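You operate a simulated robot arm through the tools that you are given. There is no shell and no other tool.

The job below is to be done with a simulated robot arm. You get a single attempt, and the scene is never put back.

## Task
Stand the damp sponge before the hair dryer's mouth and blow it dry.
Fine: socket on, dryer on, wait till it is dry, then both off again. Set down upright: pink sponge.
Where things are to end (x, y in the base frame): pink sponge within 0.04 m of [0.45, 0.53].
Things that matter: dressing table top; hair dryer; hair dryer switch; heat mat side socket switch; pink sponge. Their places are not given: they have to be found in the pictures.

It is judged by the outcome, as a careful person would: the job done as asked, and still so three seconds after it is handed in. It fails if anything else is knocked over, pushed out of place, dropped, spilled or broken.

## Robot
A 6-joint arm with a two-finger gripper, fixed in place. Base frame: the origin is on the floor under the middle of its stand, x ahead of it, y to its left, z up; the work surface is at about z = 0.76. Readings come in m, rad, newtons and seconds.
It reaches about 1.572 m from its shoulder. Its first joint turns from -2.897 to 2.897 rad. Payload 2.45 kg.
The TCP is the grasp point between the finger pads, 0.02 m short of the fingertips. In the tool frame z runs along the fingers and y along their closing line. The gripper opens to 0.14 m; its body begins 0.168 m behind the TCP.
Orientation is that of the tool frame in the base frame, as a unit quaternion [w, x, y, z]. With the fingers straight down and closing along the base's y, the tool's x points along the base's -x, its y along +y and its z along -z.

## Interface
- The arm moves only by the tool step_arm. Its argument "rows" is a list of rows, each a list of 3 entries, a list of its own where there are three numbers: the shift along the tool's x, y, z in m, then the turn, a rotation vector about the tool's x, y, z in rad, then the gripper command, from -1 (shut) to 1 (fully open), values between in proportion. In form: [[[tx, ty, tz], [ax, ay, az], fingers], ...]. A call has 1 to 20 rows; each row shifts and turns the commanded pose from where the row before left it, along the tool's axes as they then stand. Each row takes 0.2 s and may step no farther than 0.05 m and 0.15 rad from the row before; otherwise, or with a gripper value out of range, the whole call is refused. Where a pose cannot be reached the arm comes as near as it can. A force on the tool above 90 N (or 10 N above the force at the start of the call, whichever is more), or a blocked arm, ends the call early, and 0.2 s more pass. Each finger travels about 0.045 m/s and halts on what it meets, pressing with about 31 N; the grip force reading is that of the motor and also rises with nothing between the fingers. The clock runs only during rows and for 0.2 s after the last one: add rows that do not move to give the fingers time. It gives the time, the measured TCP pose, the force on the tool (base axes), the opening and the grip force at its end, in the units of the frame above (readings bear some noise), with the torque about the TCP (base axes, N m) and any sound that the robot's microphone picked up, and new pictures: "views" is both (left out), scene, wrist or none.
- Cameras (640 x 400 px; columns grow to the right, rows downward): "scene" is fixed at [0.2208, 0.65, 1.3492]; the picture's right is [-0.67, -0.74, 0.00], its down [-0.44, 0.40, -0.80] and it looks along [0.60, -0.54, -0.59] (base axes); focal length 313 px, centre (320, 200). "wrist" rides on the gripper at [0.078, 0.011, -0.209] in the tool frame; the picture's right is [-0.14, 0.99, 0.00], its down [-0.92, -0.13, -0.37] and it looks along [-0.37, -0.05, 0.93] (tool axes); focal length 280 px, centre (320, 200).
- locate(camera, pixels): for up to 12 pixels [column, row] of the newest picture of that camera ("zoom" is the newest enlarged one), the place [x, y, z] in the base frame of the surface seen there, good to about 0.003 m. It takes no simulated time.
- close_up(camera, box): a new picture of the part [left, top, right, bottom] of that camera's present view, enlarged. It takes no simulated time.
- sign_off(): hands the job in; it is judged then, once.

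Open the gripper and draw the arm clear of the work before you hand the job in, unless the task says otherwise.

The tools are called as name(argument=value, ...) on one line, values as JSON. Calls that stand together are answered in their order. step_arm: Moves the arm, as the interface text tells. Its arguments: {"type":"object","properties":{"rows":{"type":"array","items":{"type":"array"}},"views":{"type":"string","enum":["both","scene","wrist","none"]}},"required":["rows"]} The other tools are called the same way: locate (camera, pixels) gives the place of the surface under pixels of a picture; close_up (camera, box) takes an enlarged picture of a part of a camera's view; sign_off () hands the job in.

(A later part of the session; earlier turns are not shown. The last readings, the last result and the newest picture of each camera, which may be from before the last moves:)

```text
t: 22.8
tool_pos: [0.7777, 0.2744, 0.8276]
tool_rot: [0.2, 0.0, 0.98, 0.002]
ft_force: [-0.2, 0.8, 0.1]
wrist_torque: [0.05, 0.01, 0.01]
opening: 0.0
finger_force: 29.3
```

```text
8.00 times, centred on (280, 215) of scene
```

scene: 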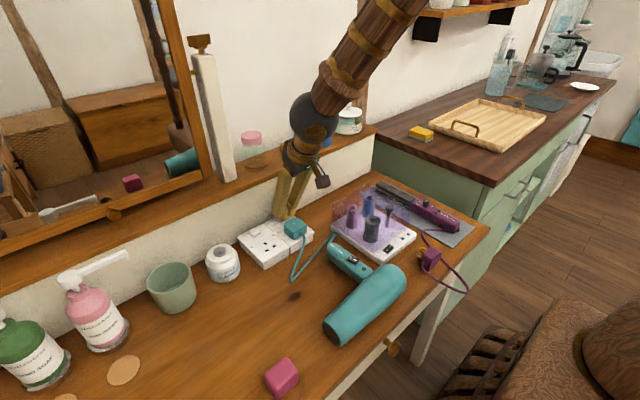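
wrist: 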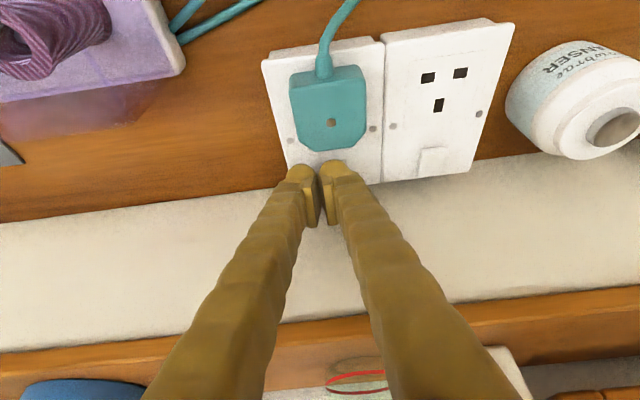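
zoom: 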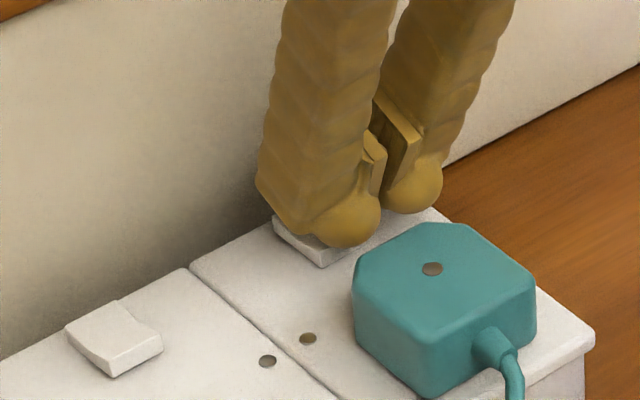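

There is no force yet, but the rocker's back-left corner at (275,222) looks higher than before. I locate points on it to see if it has already tipped.

locate(camera="zoom", pixels=[[277, 222], [285, 228], [300, 240], [312, 247], [322, 253], [322, 262], [345, 225]])

close_up(camera="scene", box=[266, 206, 298, 226])

```text
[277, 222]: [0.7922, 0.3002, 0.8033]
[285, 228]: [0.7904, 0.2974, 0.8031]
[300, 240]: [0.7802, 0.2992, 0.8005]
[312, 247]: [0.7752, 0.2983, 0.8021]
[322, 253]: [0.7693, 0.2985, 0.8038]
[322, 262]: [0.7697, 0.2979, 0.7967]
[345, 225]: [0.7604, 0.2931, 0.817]
```

```text
16.00 times, centred on (282, 216) of scene
```

zoom: 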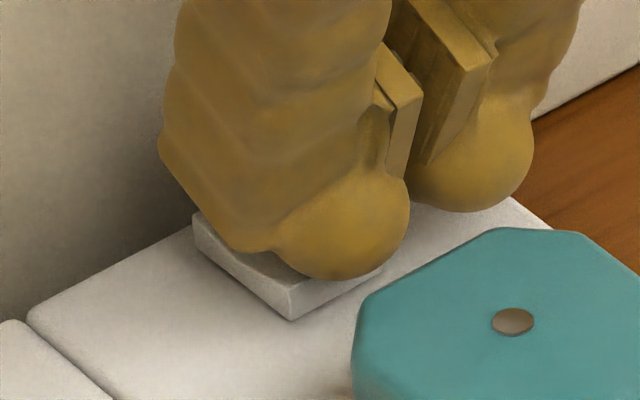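

The rocker's state is ambiguous with no contact force yet, so I press a further 3–4 mm in 1 mm steps and watch force and sound.

step_arm(rows=[[[0.00039, 0, 0.00092], [0, 0, 0], -1], [[0.00039, 0, 0.00092], [0, 0, 0], -1], [[0.00039, 0, 0.00092], [0, 0, 0], -1], [[0, 0, 0], [0, 0, 0], -1]], views="scene")

close_up(camera="scene", box=[266, 206, 298, 226])

```text
t: 23.8
tool_pos: [0.7787, 0.2736, 0.8245]
tool_rot: [0.2, 0.0, 0.98, 0.001]
ft_force: [3.5, 0.1, 19.8]
wrist_torque: [0.25, 0.03, -0.15]
opening: 0.0
finger_force: 29.7
```

scene: 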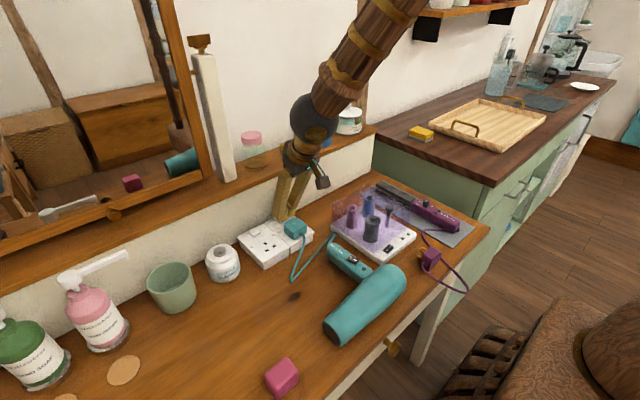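

```text
16.00 times, centred on (282, 216) of scene
```

zoom: 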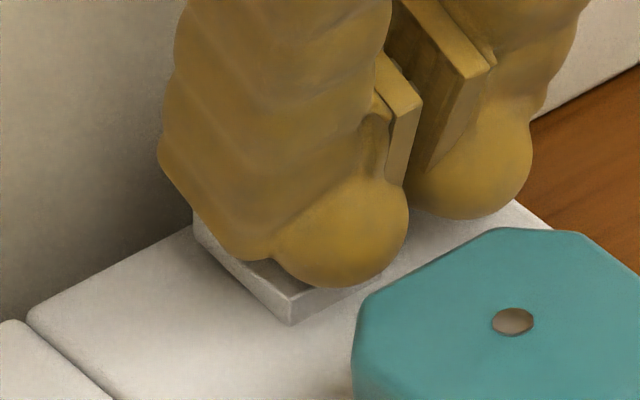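

Now there is 20 N at about (0.773, 0.286), on the front half of the rocker, and no click yet. I continue pressing in 1 mm steps.

step_arm(rows=[[[0.00039, 0, 0.00092], [0, 0, 0], -1], [[0.00039, 0, 0.00092], [0, 0, 0], -1], [[0, 0, 0], [0, 0, 0], -1]], views="scene")

close_up(camera="scene", box=[266, 206, 298, 226])

```text
t: 24.6
tool_pos: [0.7793, 0.2744, 0.8262]
tool_rot: [0.2, 0.001, 0.98, 0.002]
ft_force: [-16.7, -9.7, 68.4]
wrist_torque: [0.48, 0.72, 0.09]
opening: 0.0
finger_force: 29.8
```

scene: 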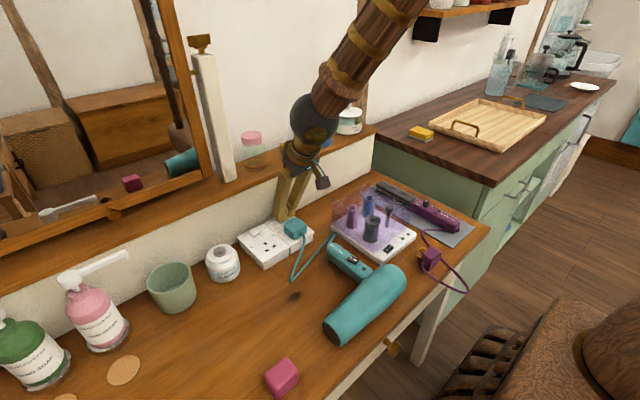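

```text
16.00 times, centred on (282, 216) of scene
```

zoom: 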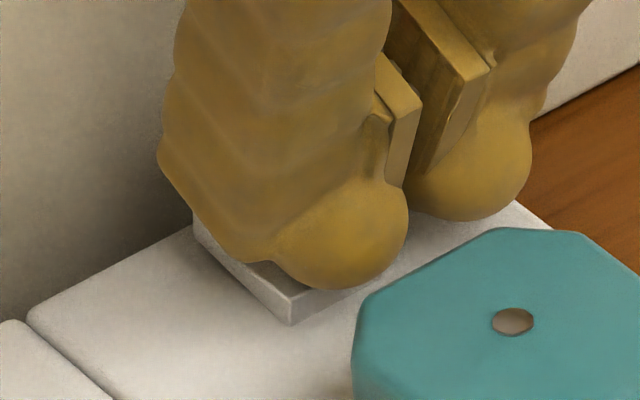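

The force reached 68 N without any motion, so the front end seems to be at its stop. I lift off and compare both rockers at high magnification.

step_arm(rows=[[[-0.004, 0, -0.0092], [0, 0, 0], -1], [[-0.012, 0, -0.028], [0, 0, 0], -1], [[-0.012, 0, -0.028], [0, 0, 0], -1], [[-0.012, 0, -0.028], [0, 0, 0], -1], [[0, 0, 0], [0, 0, 0], -1]])

close_up(camera="scene", box=[266, 206, 298, 226])

locate(camera="zoom", pixels=[[205, 220], [220, 210], [290, 180], [250, 190], [280, 265], [300, 280], [370, 240], [350, 220], [290, 240], [260, 230], [320, 200], [290, 305]])

close_up(camera="scene", box=[248, 220, 280, 240])

close_up(camera="wrist", box=[270, 60, 450, 180])

```text
t: 25.8
tool_pos: [0.7815, 0.274, 0.9247]
tool_rot: [0.198, 0.0, 0.98, 0.001]
ft_force: [-0.6, 0.0, -0.3]
wrist_torque: [0.0, 0.02, -0.04]
opening: 0.0
finger_force: 29.2
```

scene: 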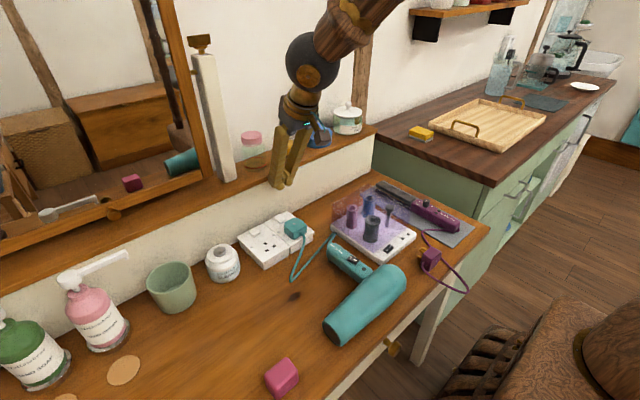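
wrist: 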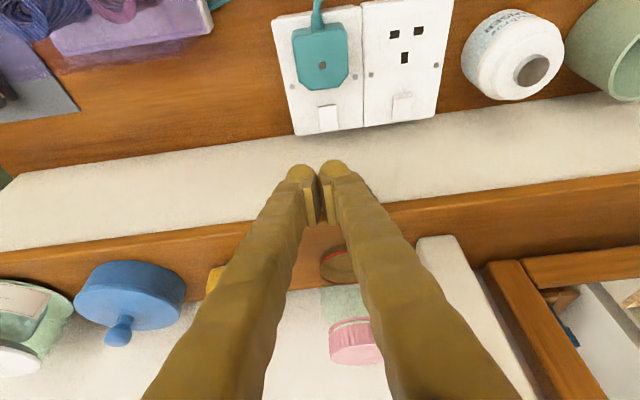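

```text
16.00 times, centred on (282, 216) of scene
```

zoom: 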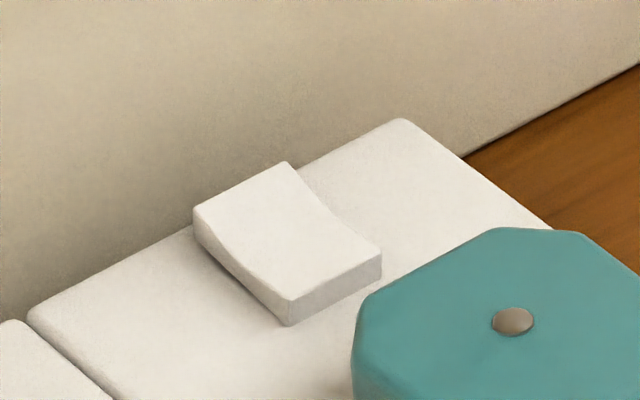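

```text
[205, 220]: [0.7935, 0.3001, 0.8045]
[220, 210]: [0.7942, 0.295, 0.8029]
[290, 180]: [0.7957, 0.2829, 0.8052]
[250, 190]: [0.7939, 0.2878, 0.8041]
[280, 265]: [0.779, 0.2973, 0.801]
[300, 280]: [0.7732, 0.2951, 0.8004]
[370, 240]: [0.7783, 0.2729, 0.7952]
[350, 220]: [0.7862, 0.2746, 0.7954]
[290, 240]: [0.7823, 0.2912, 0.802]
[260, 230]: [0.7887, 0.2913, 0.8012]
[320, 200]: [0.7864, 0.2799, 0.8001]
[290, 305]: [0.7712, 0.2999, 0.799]
```

```text
16.00 times, centred on (264, 230) of scene
```

zoom: 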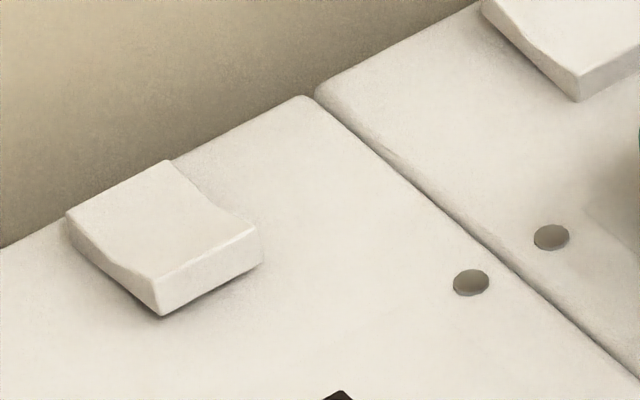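

```text
3.33 times, centred on (360, 120) of wrist
```

zoom: 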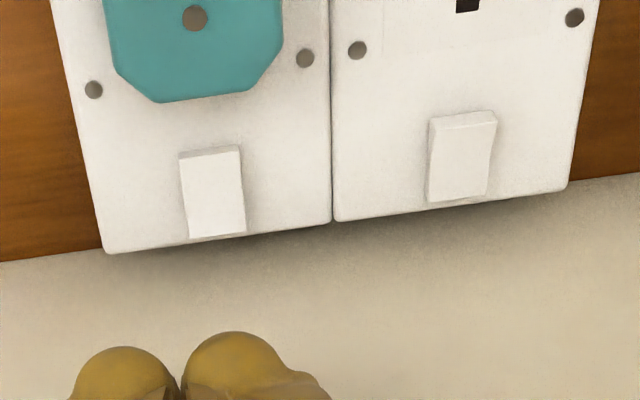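

The plugged-half rocker has flipped: back end at z≈0.8045, front at ≈0.800, while the empty half's rocker is unchanged. Now I examine the dryer's own switch from the scene camera.

close_up(camera="scene", box=[336, 245, 368, 267])

locate(camera="zoom", pixels=[[230, 160], [300, 190], [400, 240], [340, 255], [250, 200], [330, 160], [420, 210], [330, 290], [480, 330], [200, 240], [100, 100], [360, 220]])

```text
16.00 times, centred on (352, 256) of scene
```

zoom: 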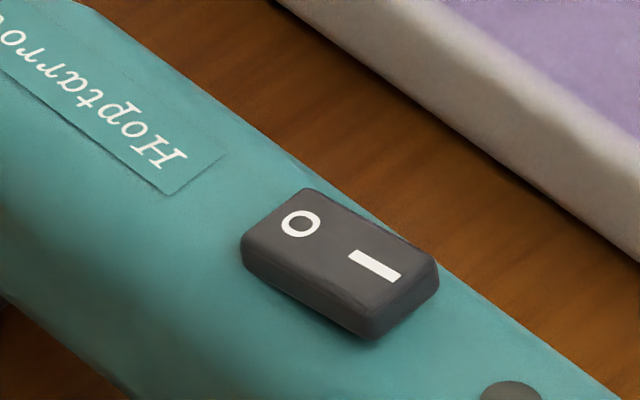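

```text
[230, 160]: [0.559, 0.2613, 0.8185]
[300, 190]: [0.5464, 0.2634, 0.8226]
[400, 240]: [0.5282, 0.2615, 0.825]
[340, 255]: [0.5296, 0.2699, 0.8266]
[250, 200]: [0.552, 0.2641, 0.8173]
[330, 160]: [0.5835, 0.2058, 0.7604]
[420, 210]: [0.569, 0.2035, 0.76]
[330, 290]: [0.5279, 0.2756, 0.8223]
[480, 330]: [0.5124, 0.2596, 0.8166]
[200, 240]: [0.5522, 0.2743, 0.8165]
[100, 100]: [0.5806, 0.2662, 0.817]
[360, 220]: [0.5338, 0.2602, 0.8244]
```

The I end faces the dryer body and appears raised (z≈0.825) against the O end (≈0.8225). I locate the marks and corners more precisely.

locate(camera="zoom", pixels=[[300, 222], [375, 265], [312, 196], [430, 268], [375, 310], [255, 240], [345, 242], [400, 285], [280, 250], [365, 322], [500, 390], [160, 190]])

step_arm(rows=[[[-0.01, 0, -0.03], [0, 0, 0], -1], [[-0.01, 0, -0.03], [0, 0, 0], -1], [[0, 0, 0], [0, 0.1333, 0], -1], [[0, 0, 0], [0, 0.1333, 0], -1], [[0, 0, 0], [0, 0.1334, 0], -1], [[0.04, 0, 0], [0, 0, 0], -1], [[0.04, 0, 0], [0, 0, 0], -1], [[0.04, 0, 0], [0, 0, 0], -1], [[0, 0, 0], [0, 0, 0], -1]])

```text
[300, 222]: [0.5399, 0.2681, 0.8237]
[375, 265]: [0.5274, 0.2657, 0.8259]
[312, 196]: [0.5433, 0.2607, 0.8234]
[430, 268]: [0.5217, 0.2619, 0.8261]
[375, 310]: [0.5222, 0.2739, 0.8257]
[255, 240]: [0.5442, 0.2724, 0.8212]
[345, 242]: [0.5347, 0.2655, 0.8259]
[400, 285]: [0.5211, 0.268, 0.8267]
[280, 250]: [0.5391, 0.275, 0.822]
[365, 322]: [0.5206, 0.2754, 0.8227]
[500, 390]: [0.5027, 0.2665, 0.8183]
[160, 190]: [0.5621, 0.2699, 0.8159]
```

```text
t: 27.8
tool_pos: [0.6546, 0.2743, 0.9895]
tool_rot: [0.0, 0.0, 1.0, 0.002]
ft_force: [0.2, 0.0, 1.2]
wrist_torque: [0.0, 0.0, -0.01]
opening: 0.0
finger_force: 29.7
```

scene: 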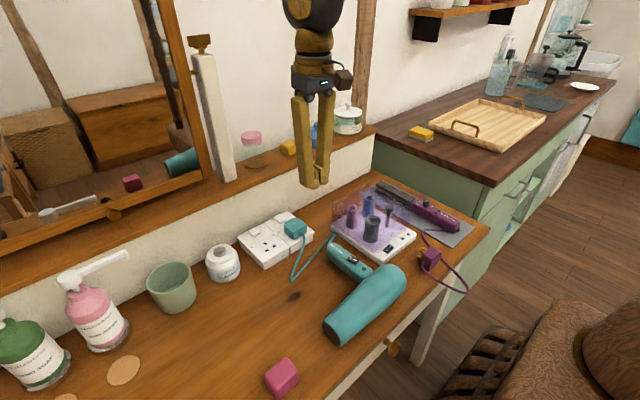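
wrist: 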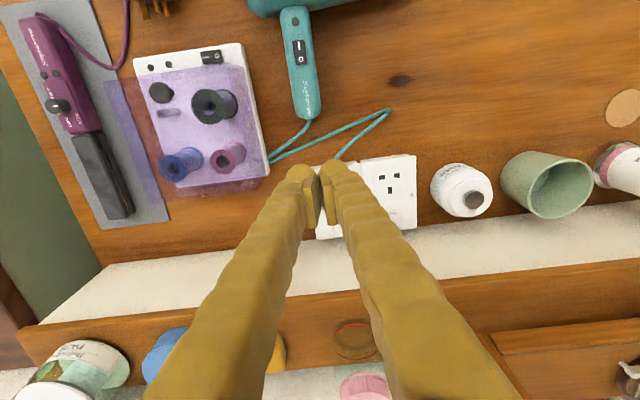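

The dryer's rocker spans x 0.520–0.546, y 0.260–0.275; its I end at x≈0.522 stands higher (0.826), so it is off. I move above it and lean the gripper 0.4 rad as before, to press the I end with the +y tip.

step_arm(rows=[[[0.03, -0.005, 0], [0, 0, 0], -1], [[0.03, -0.005, 0], [0, 0, 0], -1], [[0.03, -0.005, 0], [0, 0, 0], -1], [[0.031, -0.004, 0], [0, 0, 0], -1], [[0, 0, 0], [0, -0.1333, 0], -1], [[0, 0, 0], [0, -0.1333, 0], -1], [[0, 0, 0], [0, -0.1334, 0], -1], [[0.0156, 0, 0.0368], [0, 0, 0], -1], [[0.0156, 0, 0.0368], [0, 0, 0], -1], [[0, 0, 0], [0, 0, 0], -1], [[0, 0, 0], [0, 0, 0], -1]])

close_up(camera="scene", box=[320, 205, 384, 270])

```text
t: 30.2
tool_pos: [0.5341, 0.2539, 0.9079]
tool_rot: [0.2, 0.0, 0.98, 0.002]
ft_force: [-0.4, 0.2, -0.9]
wrist_torque: [-0.02, 0.0, -0.02]
opening: 0.0003
finger_force: 29.3
```

scene: 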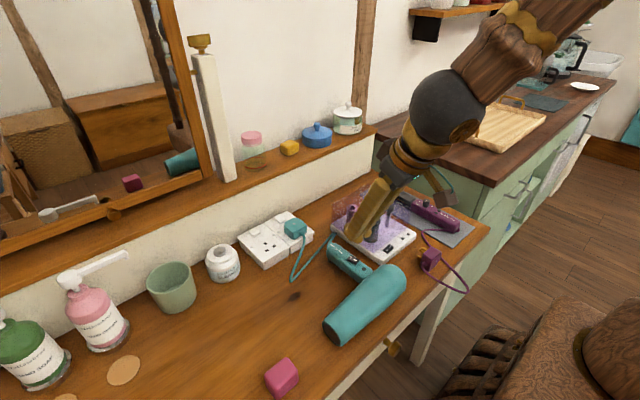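
wrist: 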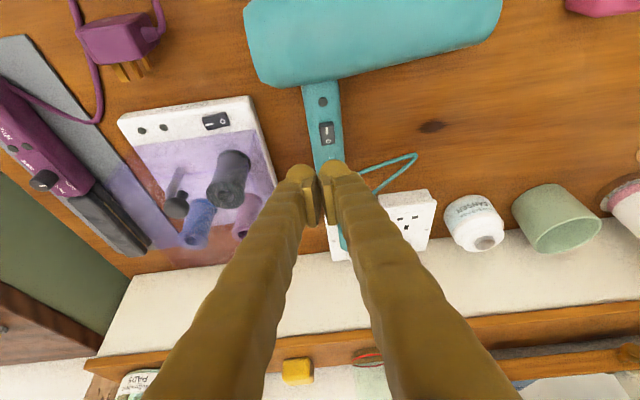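

```text
6.15 times, centred on (352, 238) of scene
```

zoom: 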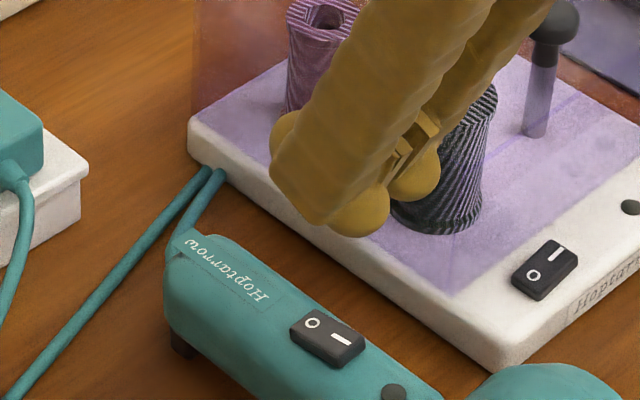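

The tips hover above the handle with the switch visible at wrist (327,132). I lower to about 1 cm above the switch and re-check.

step_arm(rows=[[[0.009, 0, 0.0212], [0, 0, 0], -1], [[0.009, 0, 0.0212], [0, 0, 0], -1], [[0, 0, 0], [0, 0, 0], -1], [[0, 0, 0], [0, 0, 0], -1]])

close_up(camera="scene", box=[332, 235, 380, 270])

close_up(camera="wrist", box=[280, 100, 380, 190])

```text
t: 31.2
tool_pos: [0.5332, 0.2531, 0.8604]
tool_rot: [0.2, -0.001, 0.98, 0.002]
ft_force: [0.1, -0.5, 0.0]
wrist_torque: [-0.03, 0.01, -0.01]
opening: 0.0001
finger_force: 29.5
```

scene: 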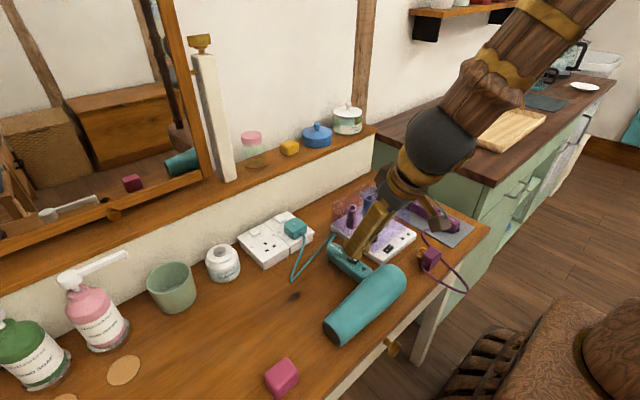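
wrist: 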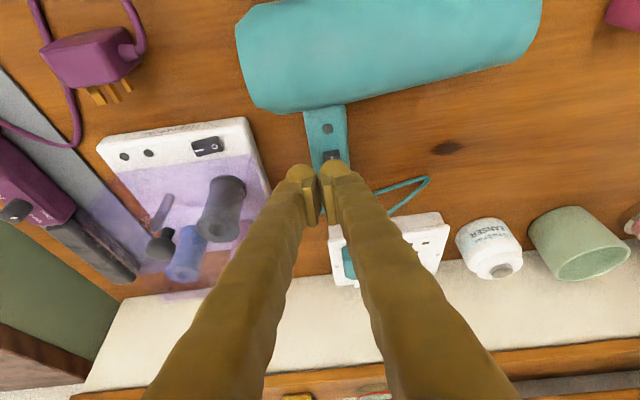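

```text
11.43 times, centred on (356, 252) of scene
```

zoom: 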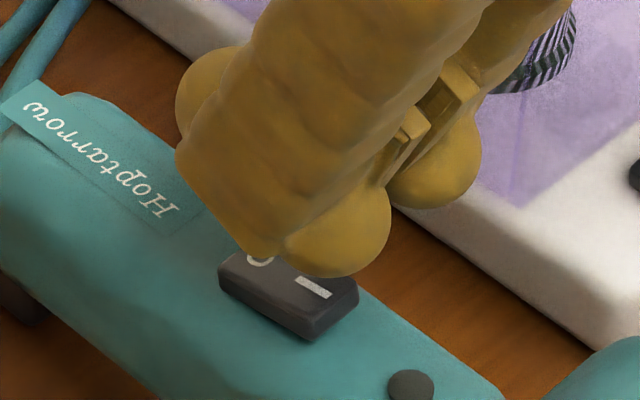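

```text
4.44 times, centred on (330, 145) of wrist
```

zoom: 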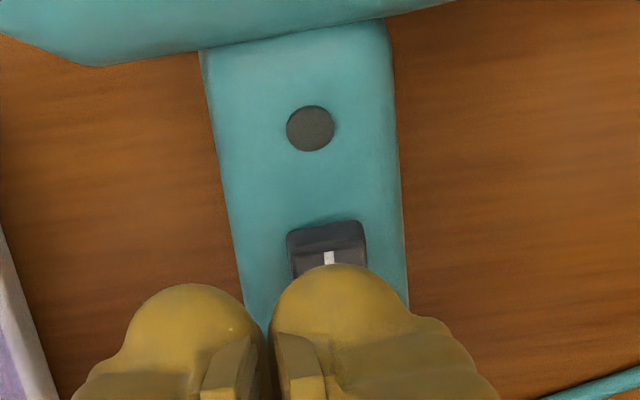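

The +y tip hovers just over the switch. I measure the tip surface to fine-tune before pressing.

close_up(camera="scene", box=[332, 235, 380, 270])

locate(camera="zoom", pixels=[[338, 230], [335, 270], [315, 290], [345, 295], [300, 280], [310, 325], [250, 275], [330, 300]])

```text
11.43 times, centred on (356, 252) of scene
```

zoom: 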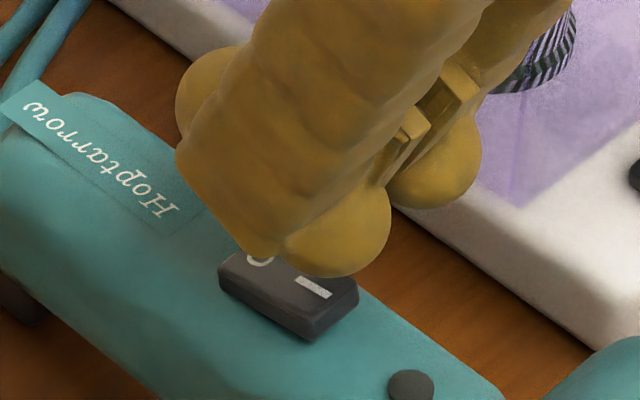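

```text
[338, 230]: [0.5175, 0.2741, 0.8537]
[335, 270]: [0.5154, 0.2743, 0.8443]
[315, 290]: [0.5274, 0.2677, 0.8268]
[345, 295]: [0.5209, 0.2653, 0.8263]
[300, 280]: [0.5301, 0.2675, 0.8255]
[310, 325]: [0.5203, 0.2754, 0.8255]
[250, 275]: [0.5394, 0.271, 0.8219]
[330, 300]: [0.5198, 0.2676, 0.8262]
```

The tip centre is at (0.522, 0.2686) with its bottom at z≈0.8365, about 10 mm above the I end. I shift +2 mm in x and press down 14 mm in small steps, listening for the dryer.

step_arm(rows=[[[-0.0006, 0, 0.0036], [0, 0, 0], -1], [[0.0012, 0, 0.0028], [0, 0, 0], -1], [[0.0012, 0, 0.0028], [0, 0, 0], -1], [[0.0006, 0, 0.0014], [0, 0, 0], -1], [[0.0006, 0, 0.0014], [0, 0, 0], -1], [[0.0006, 0, 0.0014], [0, 0, 0], -1], [[0, 0, 0], [0, 0, 0], -1]])

close_up(camera="scene", box=[332, 235, 380, 270])

```text
t: 32.8
tool_pos: [0.5355, 0.2553, 0.8474]
tool_rot: [0.199, 0.0, 0.98, 0.001]
ft_force: [-0.8, -0.1, 3.5]
wrist_torque: [0.07, 0.01, -0.02]
opening: 0.0003
finger_force: 29.3
```

scene: 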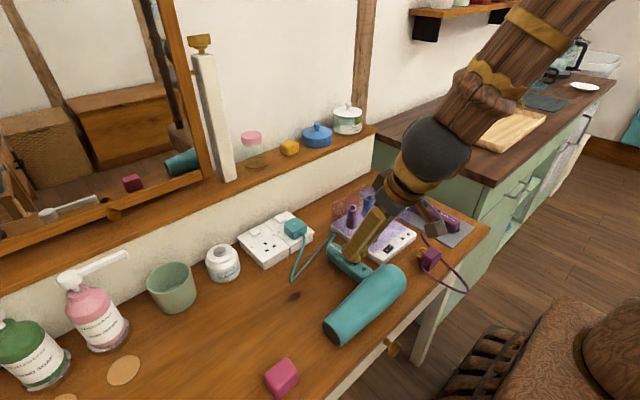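
wrist: 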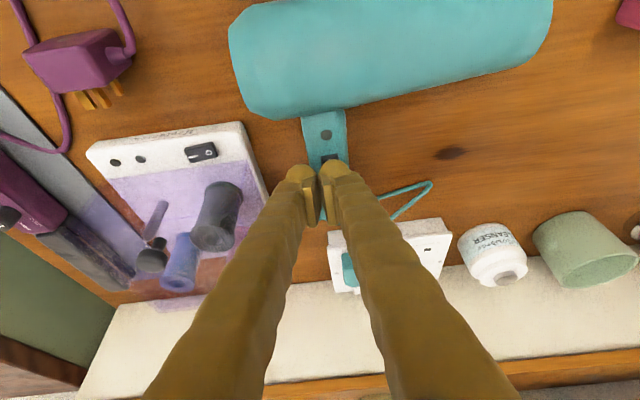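

```text
11.43 times, centred on (356, 252) of scene
```

zoom: 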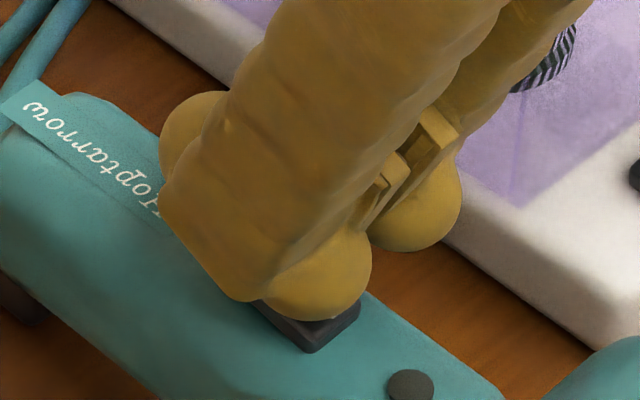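

Light contact (3.5 N) on the I end. I press a further 3 mm.

step_arm(rows=[[[0.00039, 0, 0.00092], [0, 0, 0], -1], [[0.00039, 0, 0.00092], [0, 0, 0], -1], [[0.00039, 0, 0.00092], [0, 0, 0], -1], [[0, 0, 0], [0, 0, 0], -1]], views="scene")

close_up(camera="scene", box=[332, 235, 380, 270])

```text
t: 33.6
tool_pos: [0.5362, 0.2554, 0.8468]
tool_rot: [0.201, 0.0, 0.979, 0.003]
ft_force: [-10.2, -6.1, 33.6]
wrist_torque: [0.2, 0.43, 0.1]
opening: 0.0
finger_force: 29.3
stopped in row 3: the force on the tool passed its limit at 99 N (the readings are from after the stop); the commanded pose is now the measured one
```

scene: 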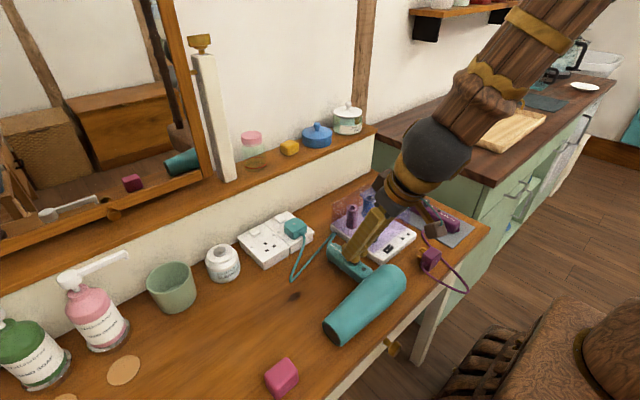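

```text
11.43 times, centred on (356, 252) of scene
```

zoom: 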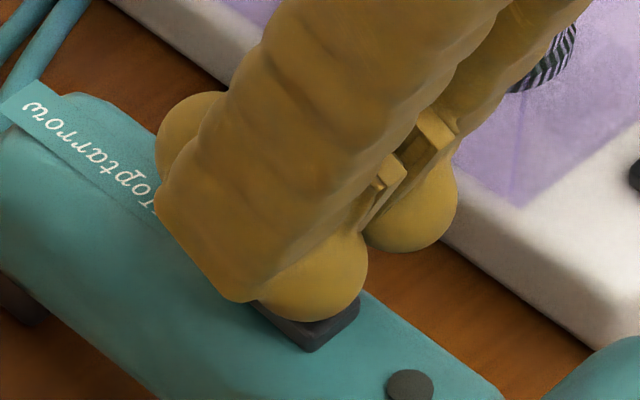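

The force hit the limit, meaning the rocker is against a stop. I lift off to see whether it has flipped to I.

step_arm(rows=[[[-0.004, 0, -0.0092], [0, 0, 0], -1], [[-0.012, 0, -0.028], [0, 0, 0], -1], [[-0.012, 0, -0.028], [0, 0, 0], -1], [[0, 0, 0], [0, 0, 0], -1]])

close_up(camera="scene", box=[336, 245, 368, 267])

locate(camera="zoom", pixels=[[300, 222], [375, 265], [312, 196], [430, 268], [375, 310], [255, 240], [345, 242], [400, 285], [280, 250], [365, 322]])

```text
t: 34.6
tool_pos: [0.5334, 0.2538, 0.9199]
tool_rot: [0.201, -0.001, 0.98, 0.001]
ft_force: [0.0, 0.6, 0.5]
wrist_torque: [0.0, -0.01, -0.03]
opening: 0.0001
finger_force: 29.2
```

scene: 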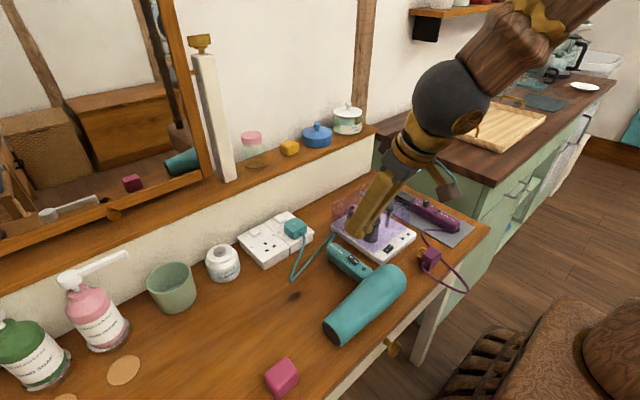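
wrist: 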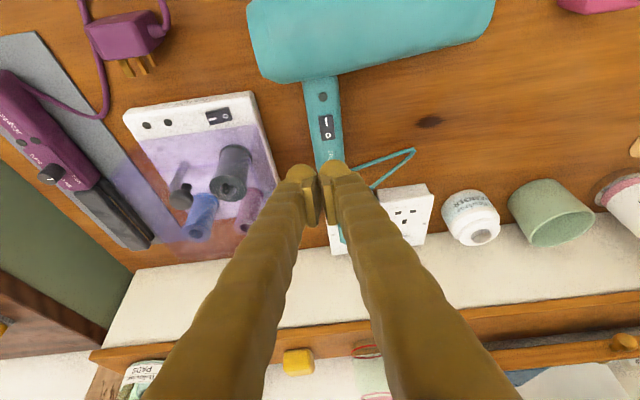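

```text
16.00 times, centred on (352, 256) of scene
```

zoom: 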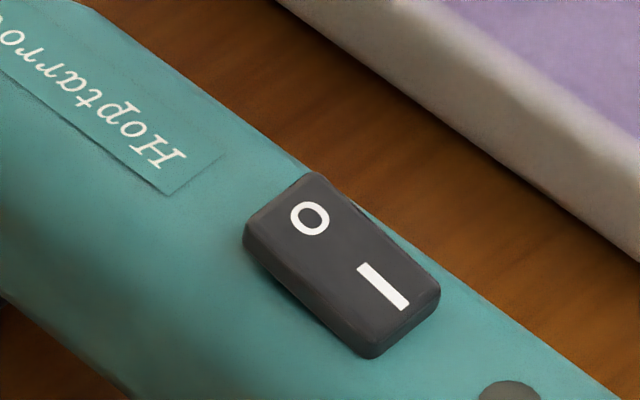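

```text
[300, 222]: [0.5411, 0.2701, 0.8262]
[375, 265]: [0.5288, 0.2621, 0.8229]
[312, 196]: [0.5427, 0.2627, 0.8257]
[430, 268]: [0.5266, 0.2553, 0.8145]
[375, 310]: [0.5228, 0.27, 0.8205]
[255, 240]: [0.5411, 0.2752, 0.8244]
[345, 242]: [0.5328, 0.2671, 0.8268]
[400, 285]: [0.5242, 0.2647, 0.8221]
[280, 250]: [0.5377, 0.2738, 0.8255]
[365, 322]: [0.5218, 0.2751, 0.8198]
```

The dryer's rocker is now on I (I end z≈0.8205, O end ≈0.826). I draw the arm up a little, wait a few seconds and watch the sponge and listen.

step_arm(rows=[[[-0.012, 0, -0.028], [0, 0, 0], -1], [[0, 0, 0], [0, 0, 0], -1], [[0, 0, 0], [0, 0, 0], -1], [[0, 0, 0], [0, 0, 0], -1], [[0, 0, 0], [0, 0, 0], -1], [[0, 0, 0], [0, 0, 0], -1], [[0, 0, 0], [0, 0, 0], -1], [[0, 0, 0], [0, 0, 0], -1], [[0, 0, 0], [0, 0, 0], -1], [[0, 0, 0], [0, 0, 0], -1]])

close_up(camera="scene", box=[240, 320, 360, 400])

close_up(camera="scene", box=[230, 200, 320, 270])

```text
t: 36.8
tool_pos: [0.5353, 0.2541, 0.9471]
tool_rot: [0.201, 0.0, 0.98, 0.002]
ft_force: [0.0, -0.7, 0.1]
wrist_torque: [-0.02, -0.03, 0.0]
opening: 0.0002
finger_force: 29.6
```

scene: 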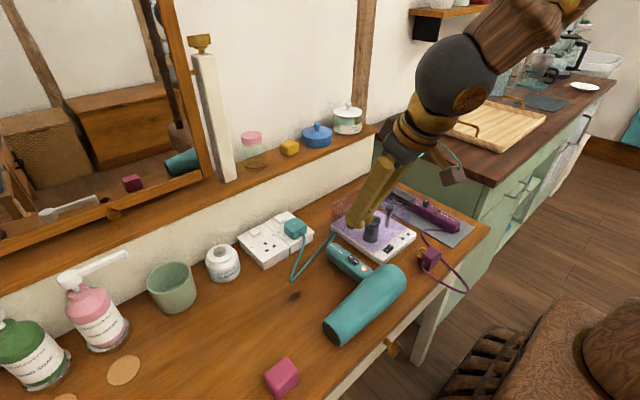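
wrist: 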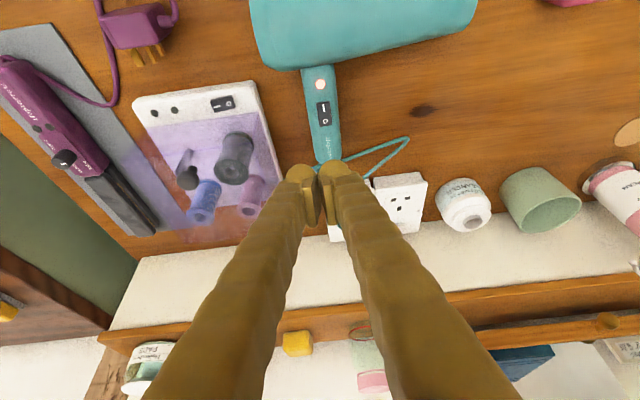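

```text
5.00 times, centred on (300, 360) of scene
```

zoom: 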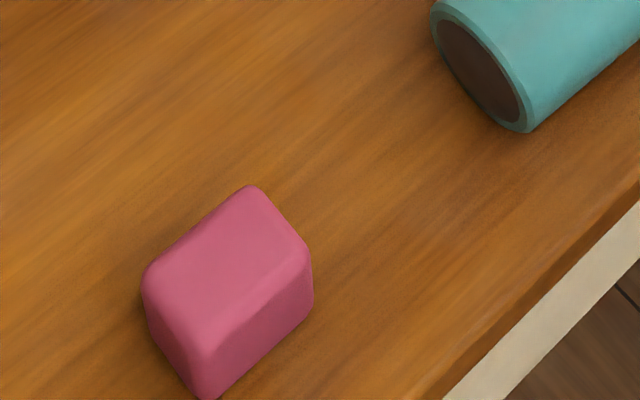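

```text
5.71 times, centred on (275, 235) of scene
```

zoom: 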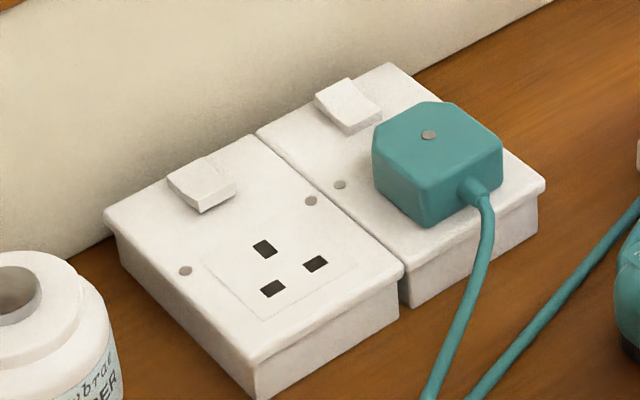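

The dryer's lamp near (367,268) now looks lit. I confirm it in close-up and keep waiting while watching the sponge's colour.

close_up(camera="scene", box=[340, 245, 388, 280])

step_arm(rows=[[[0, 0, 0], [0, 0, 0], -1], [[0, 0, 0], [0, 0, 0], -1], [[0, 0, 0], [0, 0, 0], -1], [[0, 0, 0], [0, 0, 0], -1], [[0, 0, 0], [0, 0, 0], -1], [[0, 0, 0], [0, 0, 0], -1], [[0, 0, 0], [0, 0, 0], -1], [[0, 0, 0], [0, 0, 0], -1], [[0, 0, 0], [0, 0, 0], -1], [[0, 0, 0], [0, 0, 0], -1], [[0, 0, 0], [0, 0, 0], -1], [[0, 0, 0], [0, 0, 0], -1], [[0, 0, 0], [0, 0, 0], -1], [[0, 0, 0], [0, 0, 0], -1], [[0, 0, 0], [0, 0, 0], -1]], views="scene")

close_up(camera="scene", box=[240, 320, 360, 400])

```text
11.43 times, centred on (364, 262) of scene
```

zoom: 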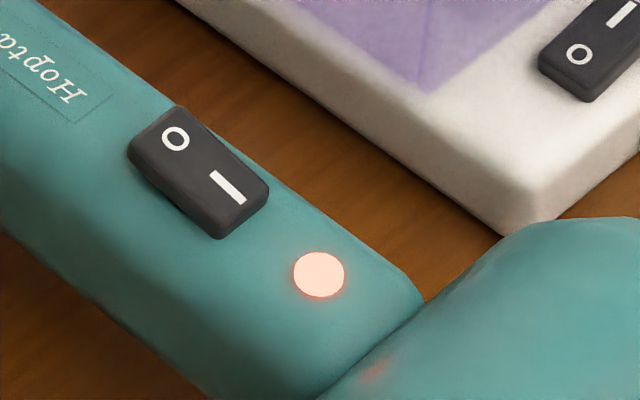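

```text
t: 40.0
tool_pos: [0.5363, 0.2531, 0.9472]
tool_rot: [0.202, 0.0, 0.979, 0.002]
ft_force: [0.0, -0.5, -0.3]
wrist_torque: [-0.01, 0.01, -0.02]
opening: 0.0
finger_force: 29.2
```

scene: 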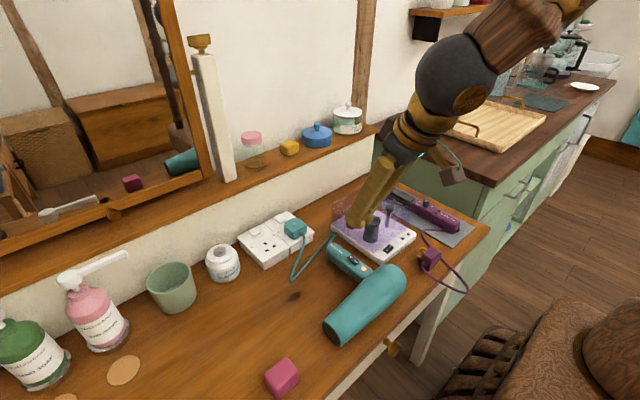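

```text
5.00 times, centred on (300, 360) of scene
```

zoom: 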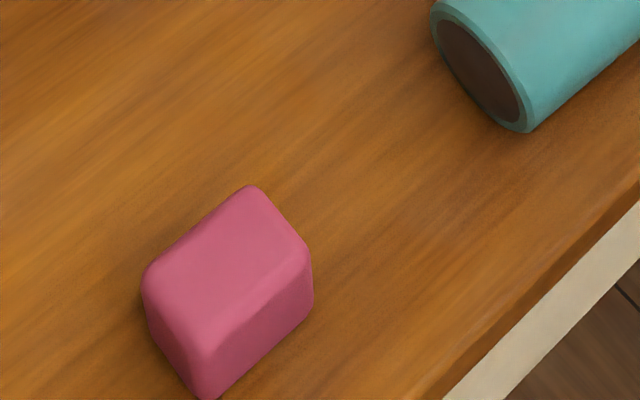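

The lamp is lit and the sponge is only slightly lighter yet. I keep waiting, and meanwhile shift the arm +1.6 cm in x so the tip is above the O end.

step_arm(rows=[[[-0.0074, 0, 0.0031], [0, 0, 0], -1], [[-0.0074, 0, 0.0031], [0, 0, 0], -1], [[0, 0, 0], [0, 0, 0], -1], [[0, 0, 0], [0, 0, 0], -1], [[0, 0, 0], [0, 0, 0], -1], [[0, 0, 0], [0, 0, 0], -1], [[0, 0, 0], [0, 0, 0], -1], [[0, 0, 0], [0, 0, 0], -1], [[0, 0, 0], [0, 0, 0], -1], [[0, 0, 0], [0, 0, 0], -1], [[0, 0, 0], [0, 0, 0], -1], [[0, 0, 0], [0, 0, 0], -1], [[0, 0, 0], [0, 0, 0], -1], [[0, 0, 0], [0, 0, 0], -1], [[0, 0, 0], [0, 0, 0], -1], [[0, 0, 0], [0, 0, 0], -1], [[0, 0, 0], [0, 0, 0], -1], [[0, 0, 0], [0, 0, 0], -1], [[0, 0, 0], [0, 0, 0], -1], [[0, 0, 0], [0, 0, 0], -1]])

close_up(camera="scene", box=[240, 320, 360, 400])

```text
t: 44.2
tool_pos: [0.5513, 0.2545, 0.9472]
tool_rot: [0.201, 0.0, 0.98, 0.002]
ft_force: [-0.5, 0.1, 0.8]
wrist_torque: [-0.01, -0.01, 0.03]
opening: 0.0001
finger_force: 29.3
```

scene: 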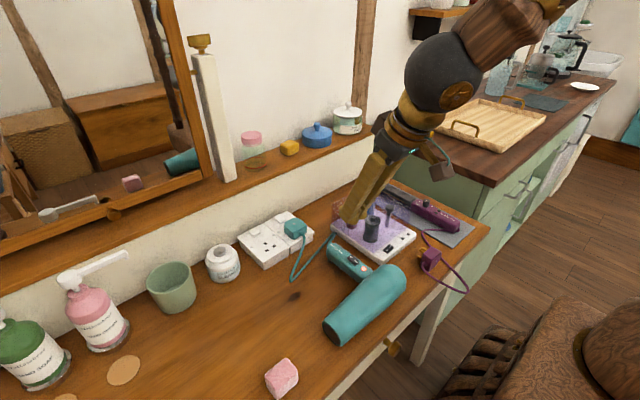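
wrist: 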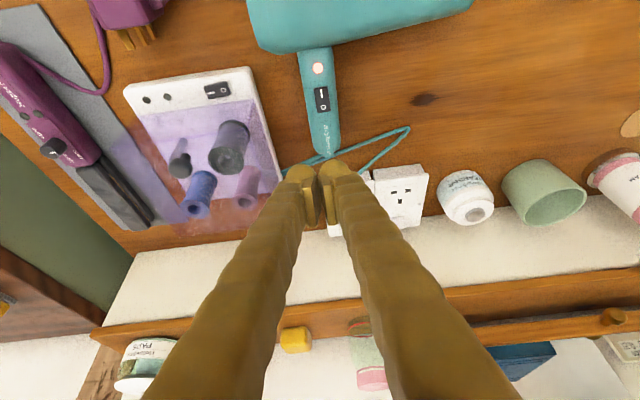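

```text
5.00 times, centred on (300, 360) of scene
```

zoom: 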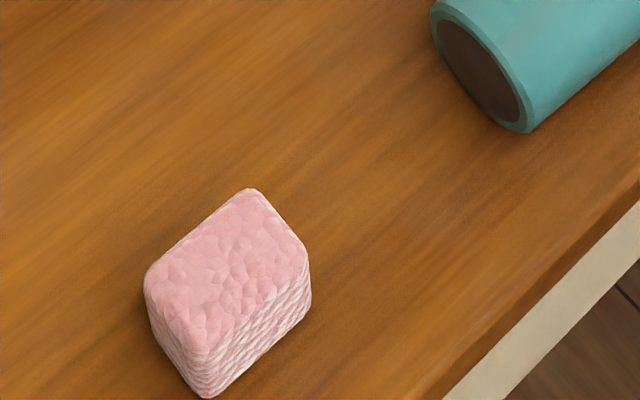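

The sponge has turned pale and dry-textured. Now I turn the dryer off: I lower the tip to about 1 cm above the O end at (0.5415, 0.268).

step_arm(rows=[[[0.011, 0, 0.0261], [0, 0, 0], -1], [[0.011, 0, 0.0261], [0, 0, 0], -1], [[0.011, 0, 0.0261], [0, 0, 0], -1], [[0, 0, 0], [0, 0, 0], -1], [[0, 0, 0], [0, 0, 0], -1]])

close_up(camera="scene", box=[332, 235, 380, 270])

locate(camera="zoom", pixels=[[280, 210], [270, 245], [310, 285], [330, 300], [250, 275], [285, 300], [300, 320]])

```text
t: 45.4
tool_pos: [0.553, 0.2554, 0.8636]
tool_rot: [0.201, 0.0, 0.98, 0.001]
ft_force: [-0.3, 0.4, -1.1]
wrist_torque: [-0.02, 0.0, 0.01]
opening: 0.0
finger_force: 29.0
```

scene: 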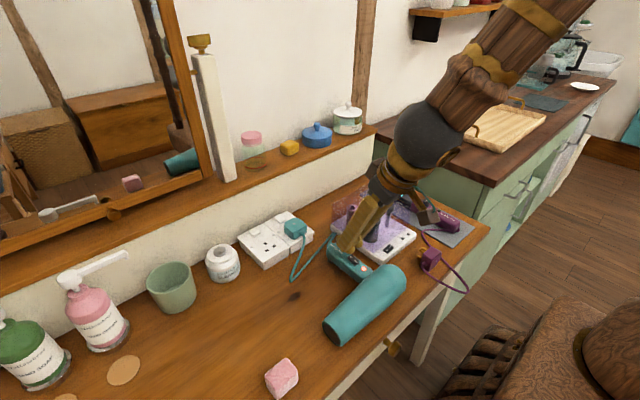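
wrist: 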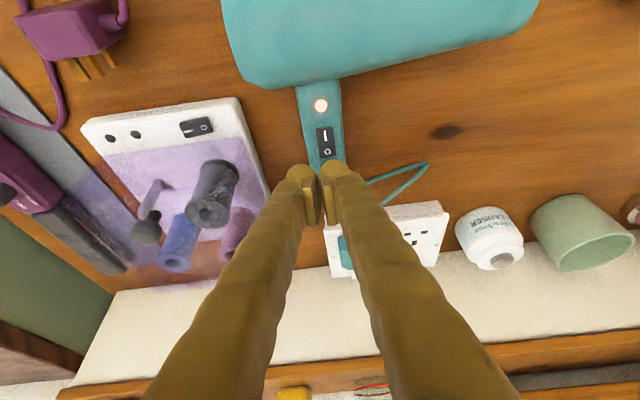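

```text
11.43 times, centred on (356, 252) of scene
```

zoom: 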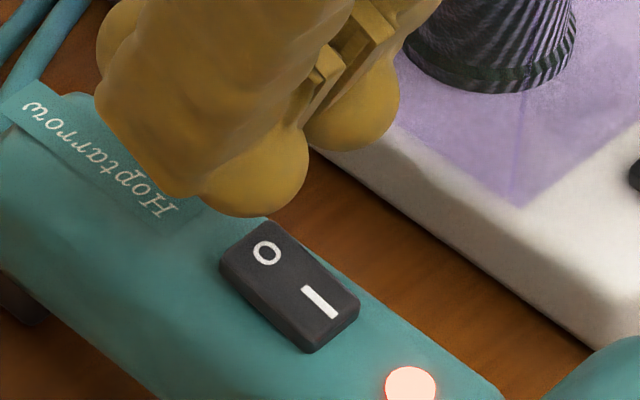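

```text
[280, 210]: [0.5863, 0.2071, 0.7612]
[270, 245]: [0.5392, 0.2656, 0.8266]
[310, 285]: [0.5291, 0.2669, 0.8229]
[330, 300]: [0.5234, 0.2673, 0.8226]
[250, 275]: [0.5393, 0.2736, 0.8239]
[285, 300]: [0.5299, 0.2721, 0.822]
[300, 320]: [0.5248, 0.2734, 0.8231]
```

I measure the tip's surface against the O end before pressing.

locate(camera="zoom", pixels=[[254, 168], [250, 208], [262, 228], [230, 255], [290, 245], [350, 100]])

```text
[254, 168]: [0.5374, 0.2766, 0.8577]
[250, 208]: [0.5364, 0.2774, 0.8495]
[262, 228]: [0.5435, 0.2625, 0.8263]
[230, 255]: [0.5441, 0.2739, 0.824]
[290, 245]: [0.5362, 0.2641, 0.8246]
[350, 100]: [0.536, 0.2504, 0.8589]
```

The tip centre is about (0.542, 0.271), bottom at z≈0.8405. I nudge −3 mm in y and −1 mm in x while descending 13 mm, then press in 1 mm steps.

step_arm(rows=[[[0.0026, -0.003, 0.0033], [0, 0, 0], -1], [[0.0016, 0, 0.0037], [0, 0, 0], -1], [[0.0012, 0, 0.0028], [0, 0, 0], -1], [[0.0008, 0, 0.0018], [0, 0, 0], -1], [[0.0004, 0, 0.0009], [0, 0, 0], -1], [[0.0004, 0, 0.0009], [0, 0, 0], -1], [[0, 0, 0], [0, 0, 0], -1]])

close_up(camera="scene", box=[332, 235, 380, 270])

```text
t: 47.0
tool_pos: [0.5513, 0.252, 0.8477]
tool_rot: [0.201, -0.001, 0.98, 0.002]
ft_force: [0.5, -0.2, 0.0]
wrist_torque: [-0.01, 0.03, 0.0]
opening: 0.0001
finger_force: 29.2
```

scene: 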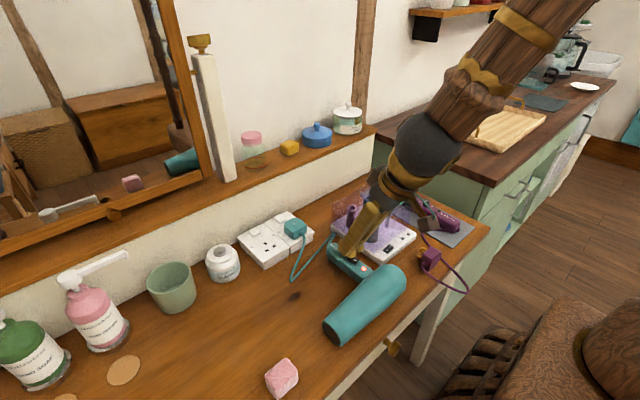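
wrist: 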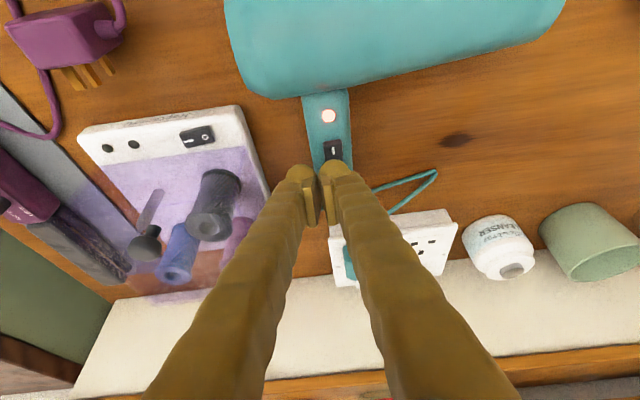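

```text
11.43 times, centred on (356, 252) of scene
```

zoom: 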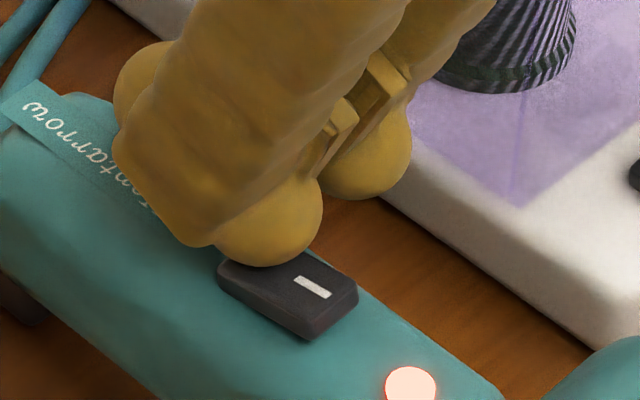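

The rocker looks tipped back to O, though the lamp still glows. I measure the rocker tilt and then lift away to check.

locate(camera="zoom", pixels=[[315, 288], [340, 290], [300, 310], [250, 275], [230, 270], [320, 270]])

step_arm(rows=[[[0, 0, 0], [0, 0, 0], -1], [[0, 0, 0], [0, 0, 0], -1]], views="scene")

close_up(camera="scene", box=[332, 235, 380, 270])

```text
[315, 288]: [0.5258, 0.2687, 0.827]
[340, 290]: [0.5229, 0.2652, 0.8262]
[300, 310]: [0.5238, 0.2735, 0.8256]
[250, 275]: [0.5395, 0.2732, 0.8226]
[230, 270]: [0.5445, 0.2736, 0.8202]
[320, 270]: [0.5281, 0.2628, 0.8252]
```

```text
t: 47.6
tool_pos: [0.5531, 0.2516, 0.8484]
tool_rot: [0.201, 0.0, 0.98, 0.001]
ft_force: [-0.2, -0.3, 0.2]
wrist_torque: [-0.03, -0.02, 0.03]
opening: 0.0
finger_force: 29.2
```

scene: 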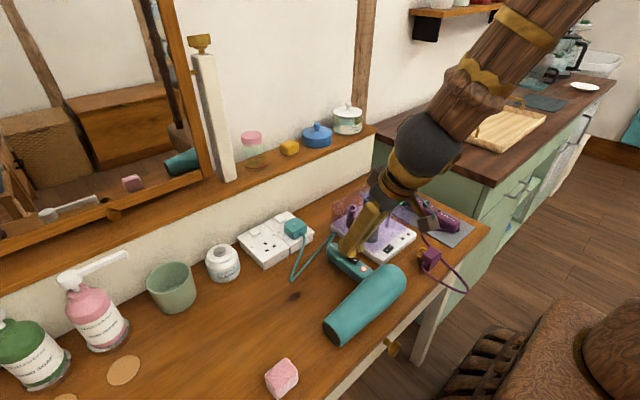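

```text
11.43 times, centred on (356, 252) of scene
```

zoom: 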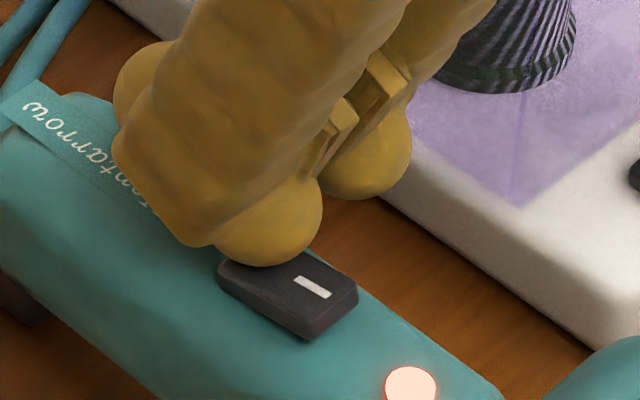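

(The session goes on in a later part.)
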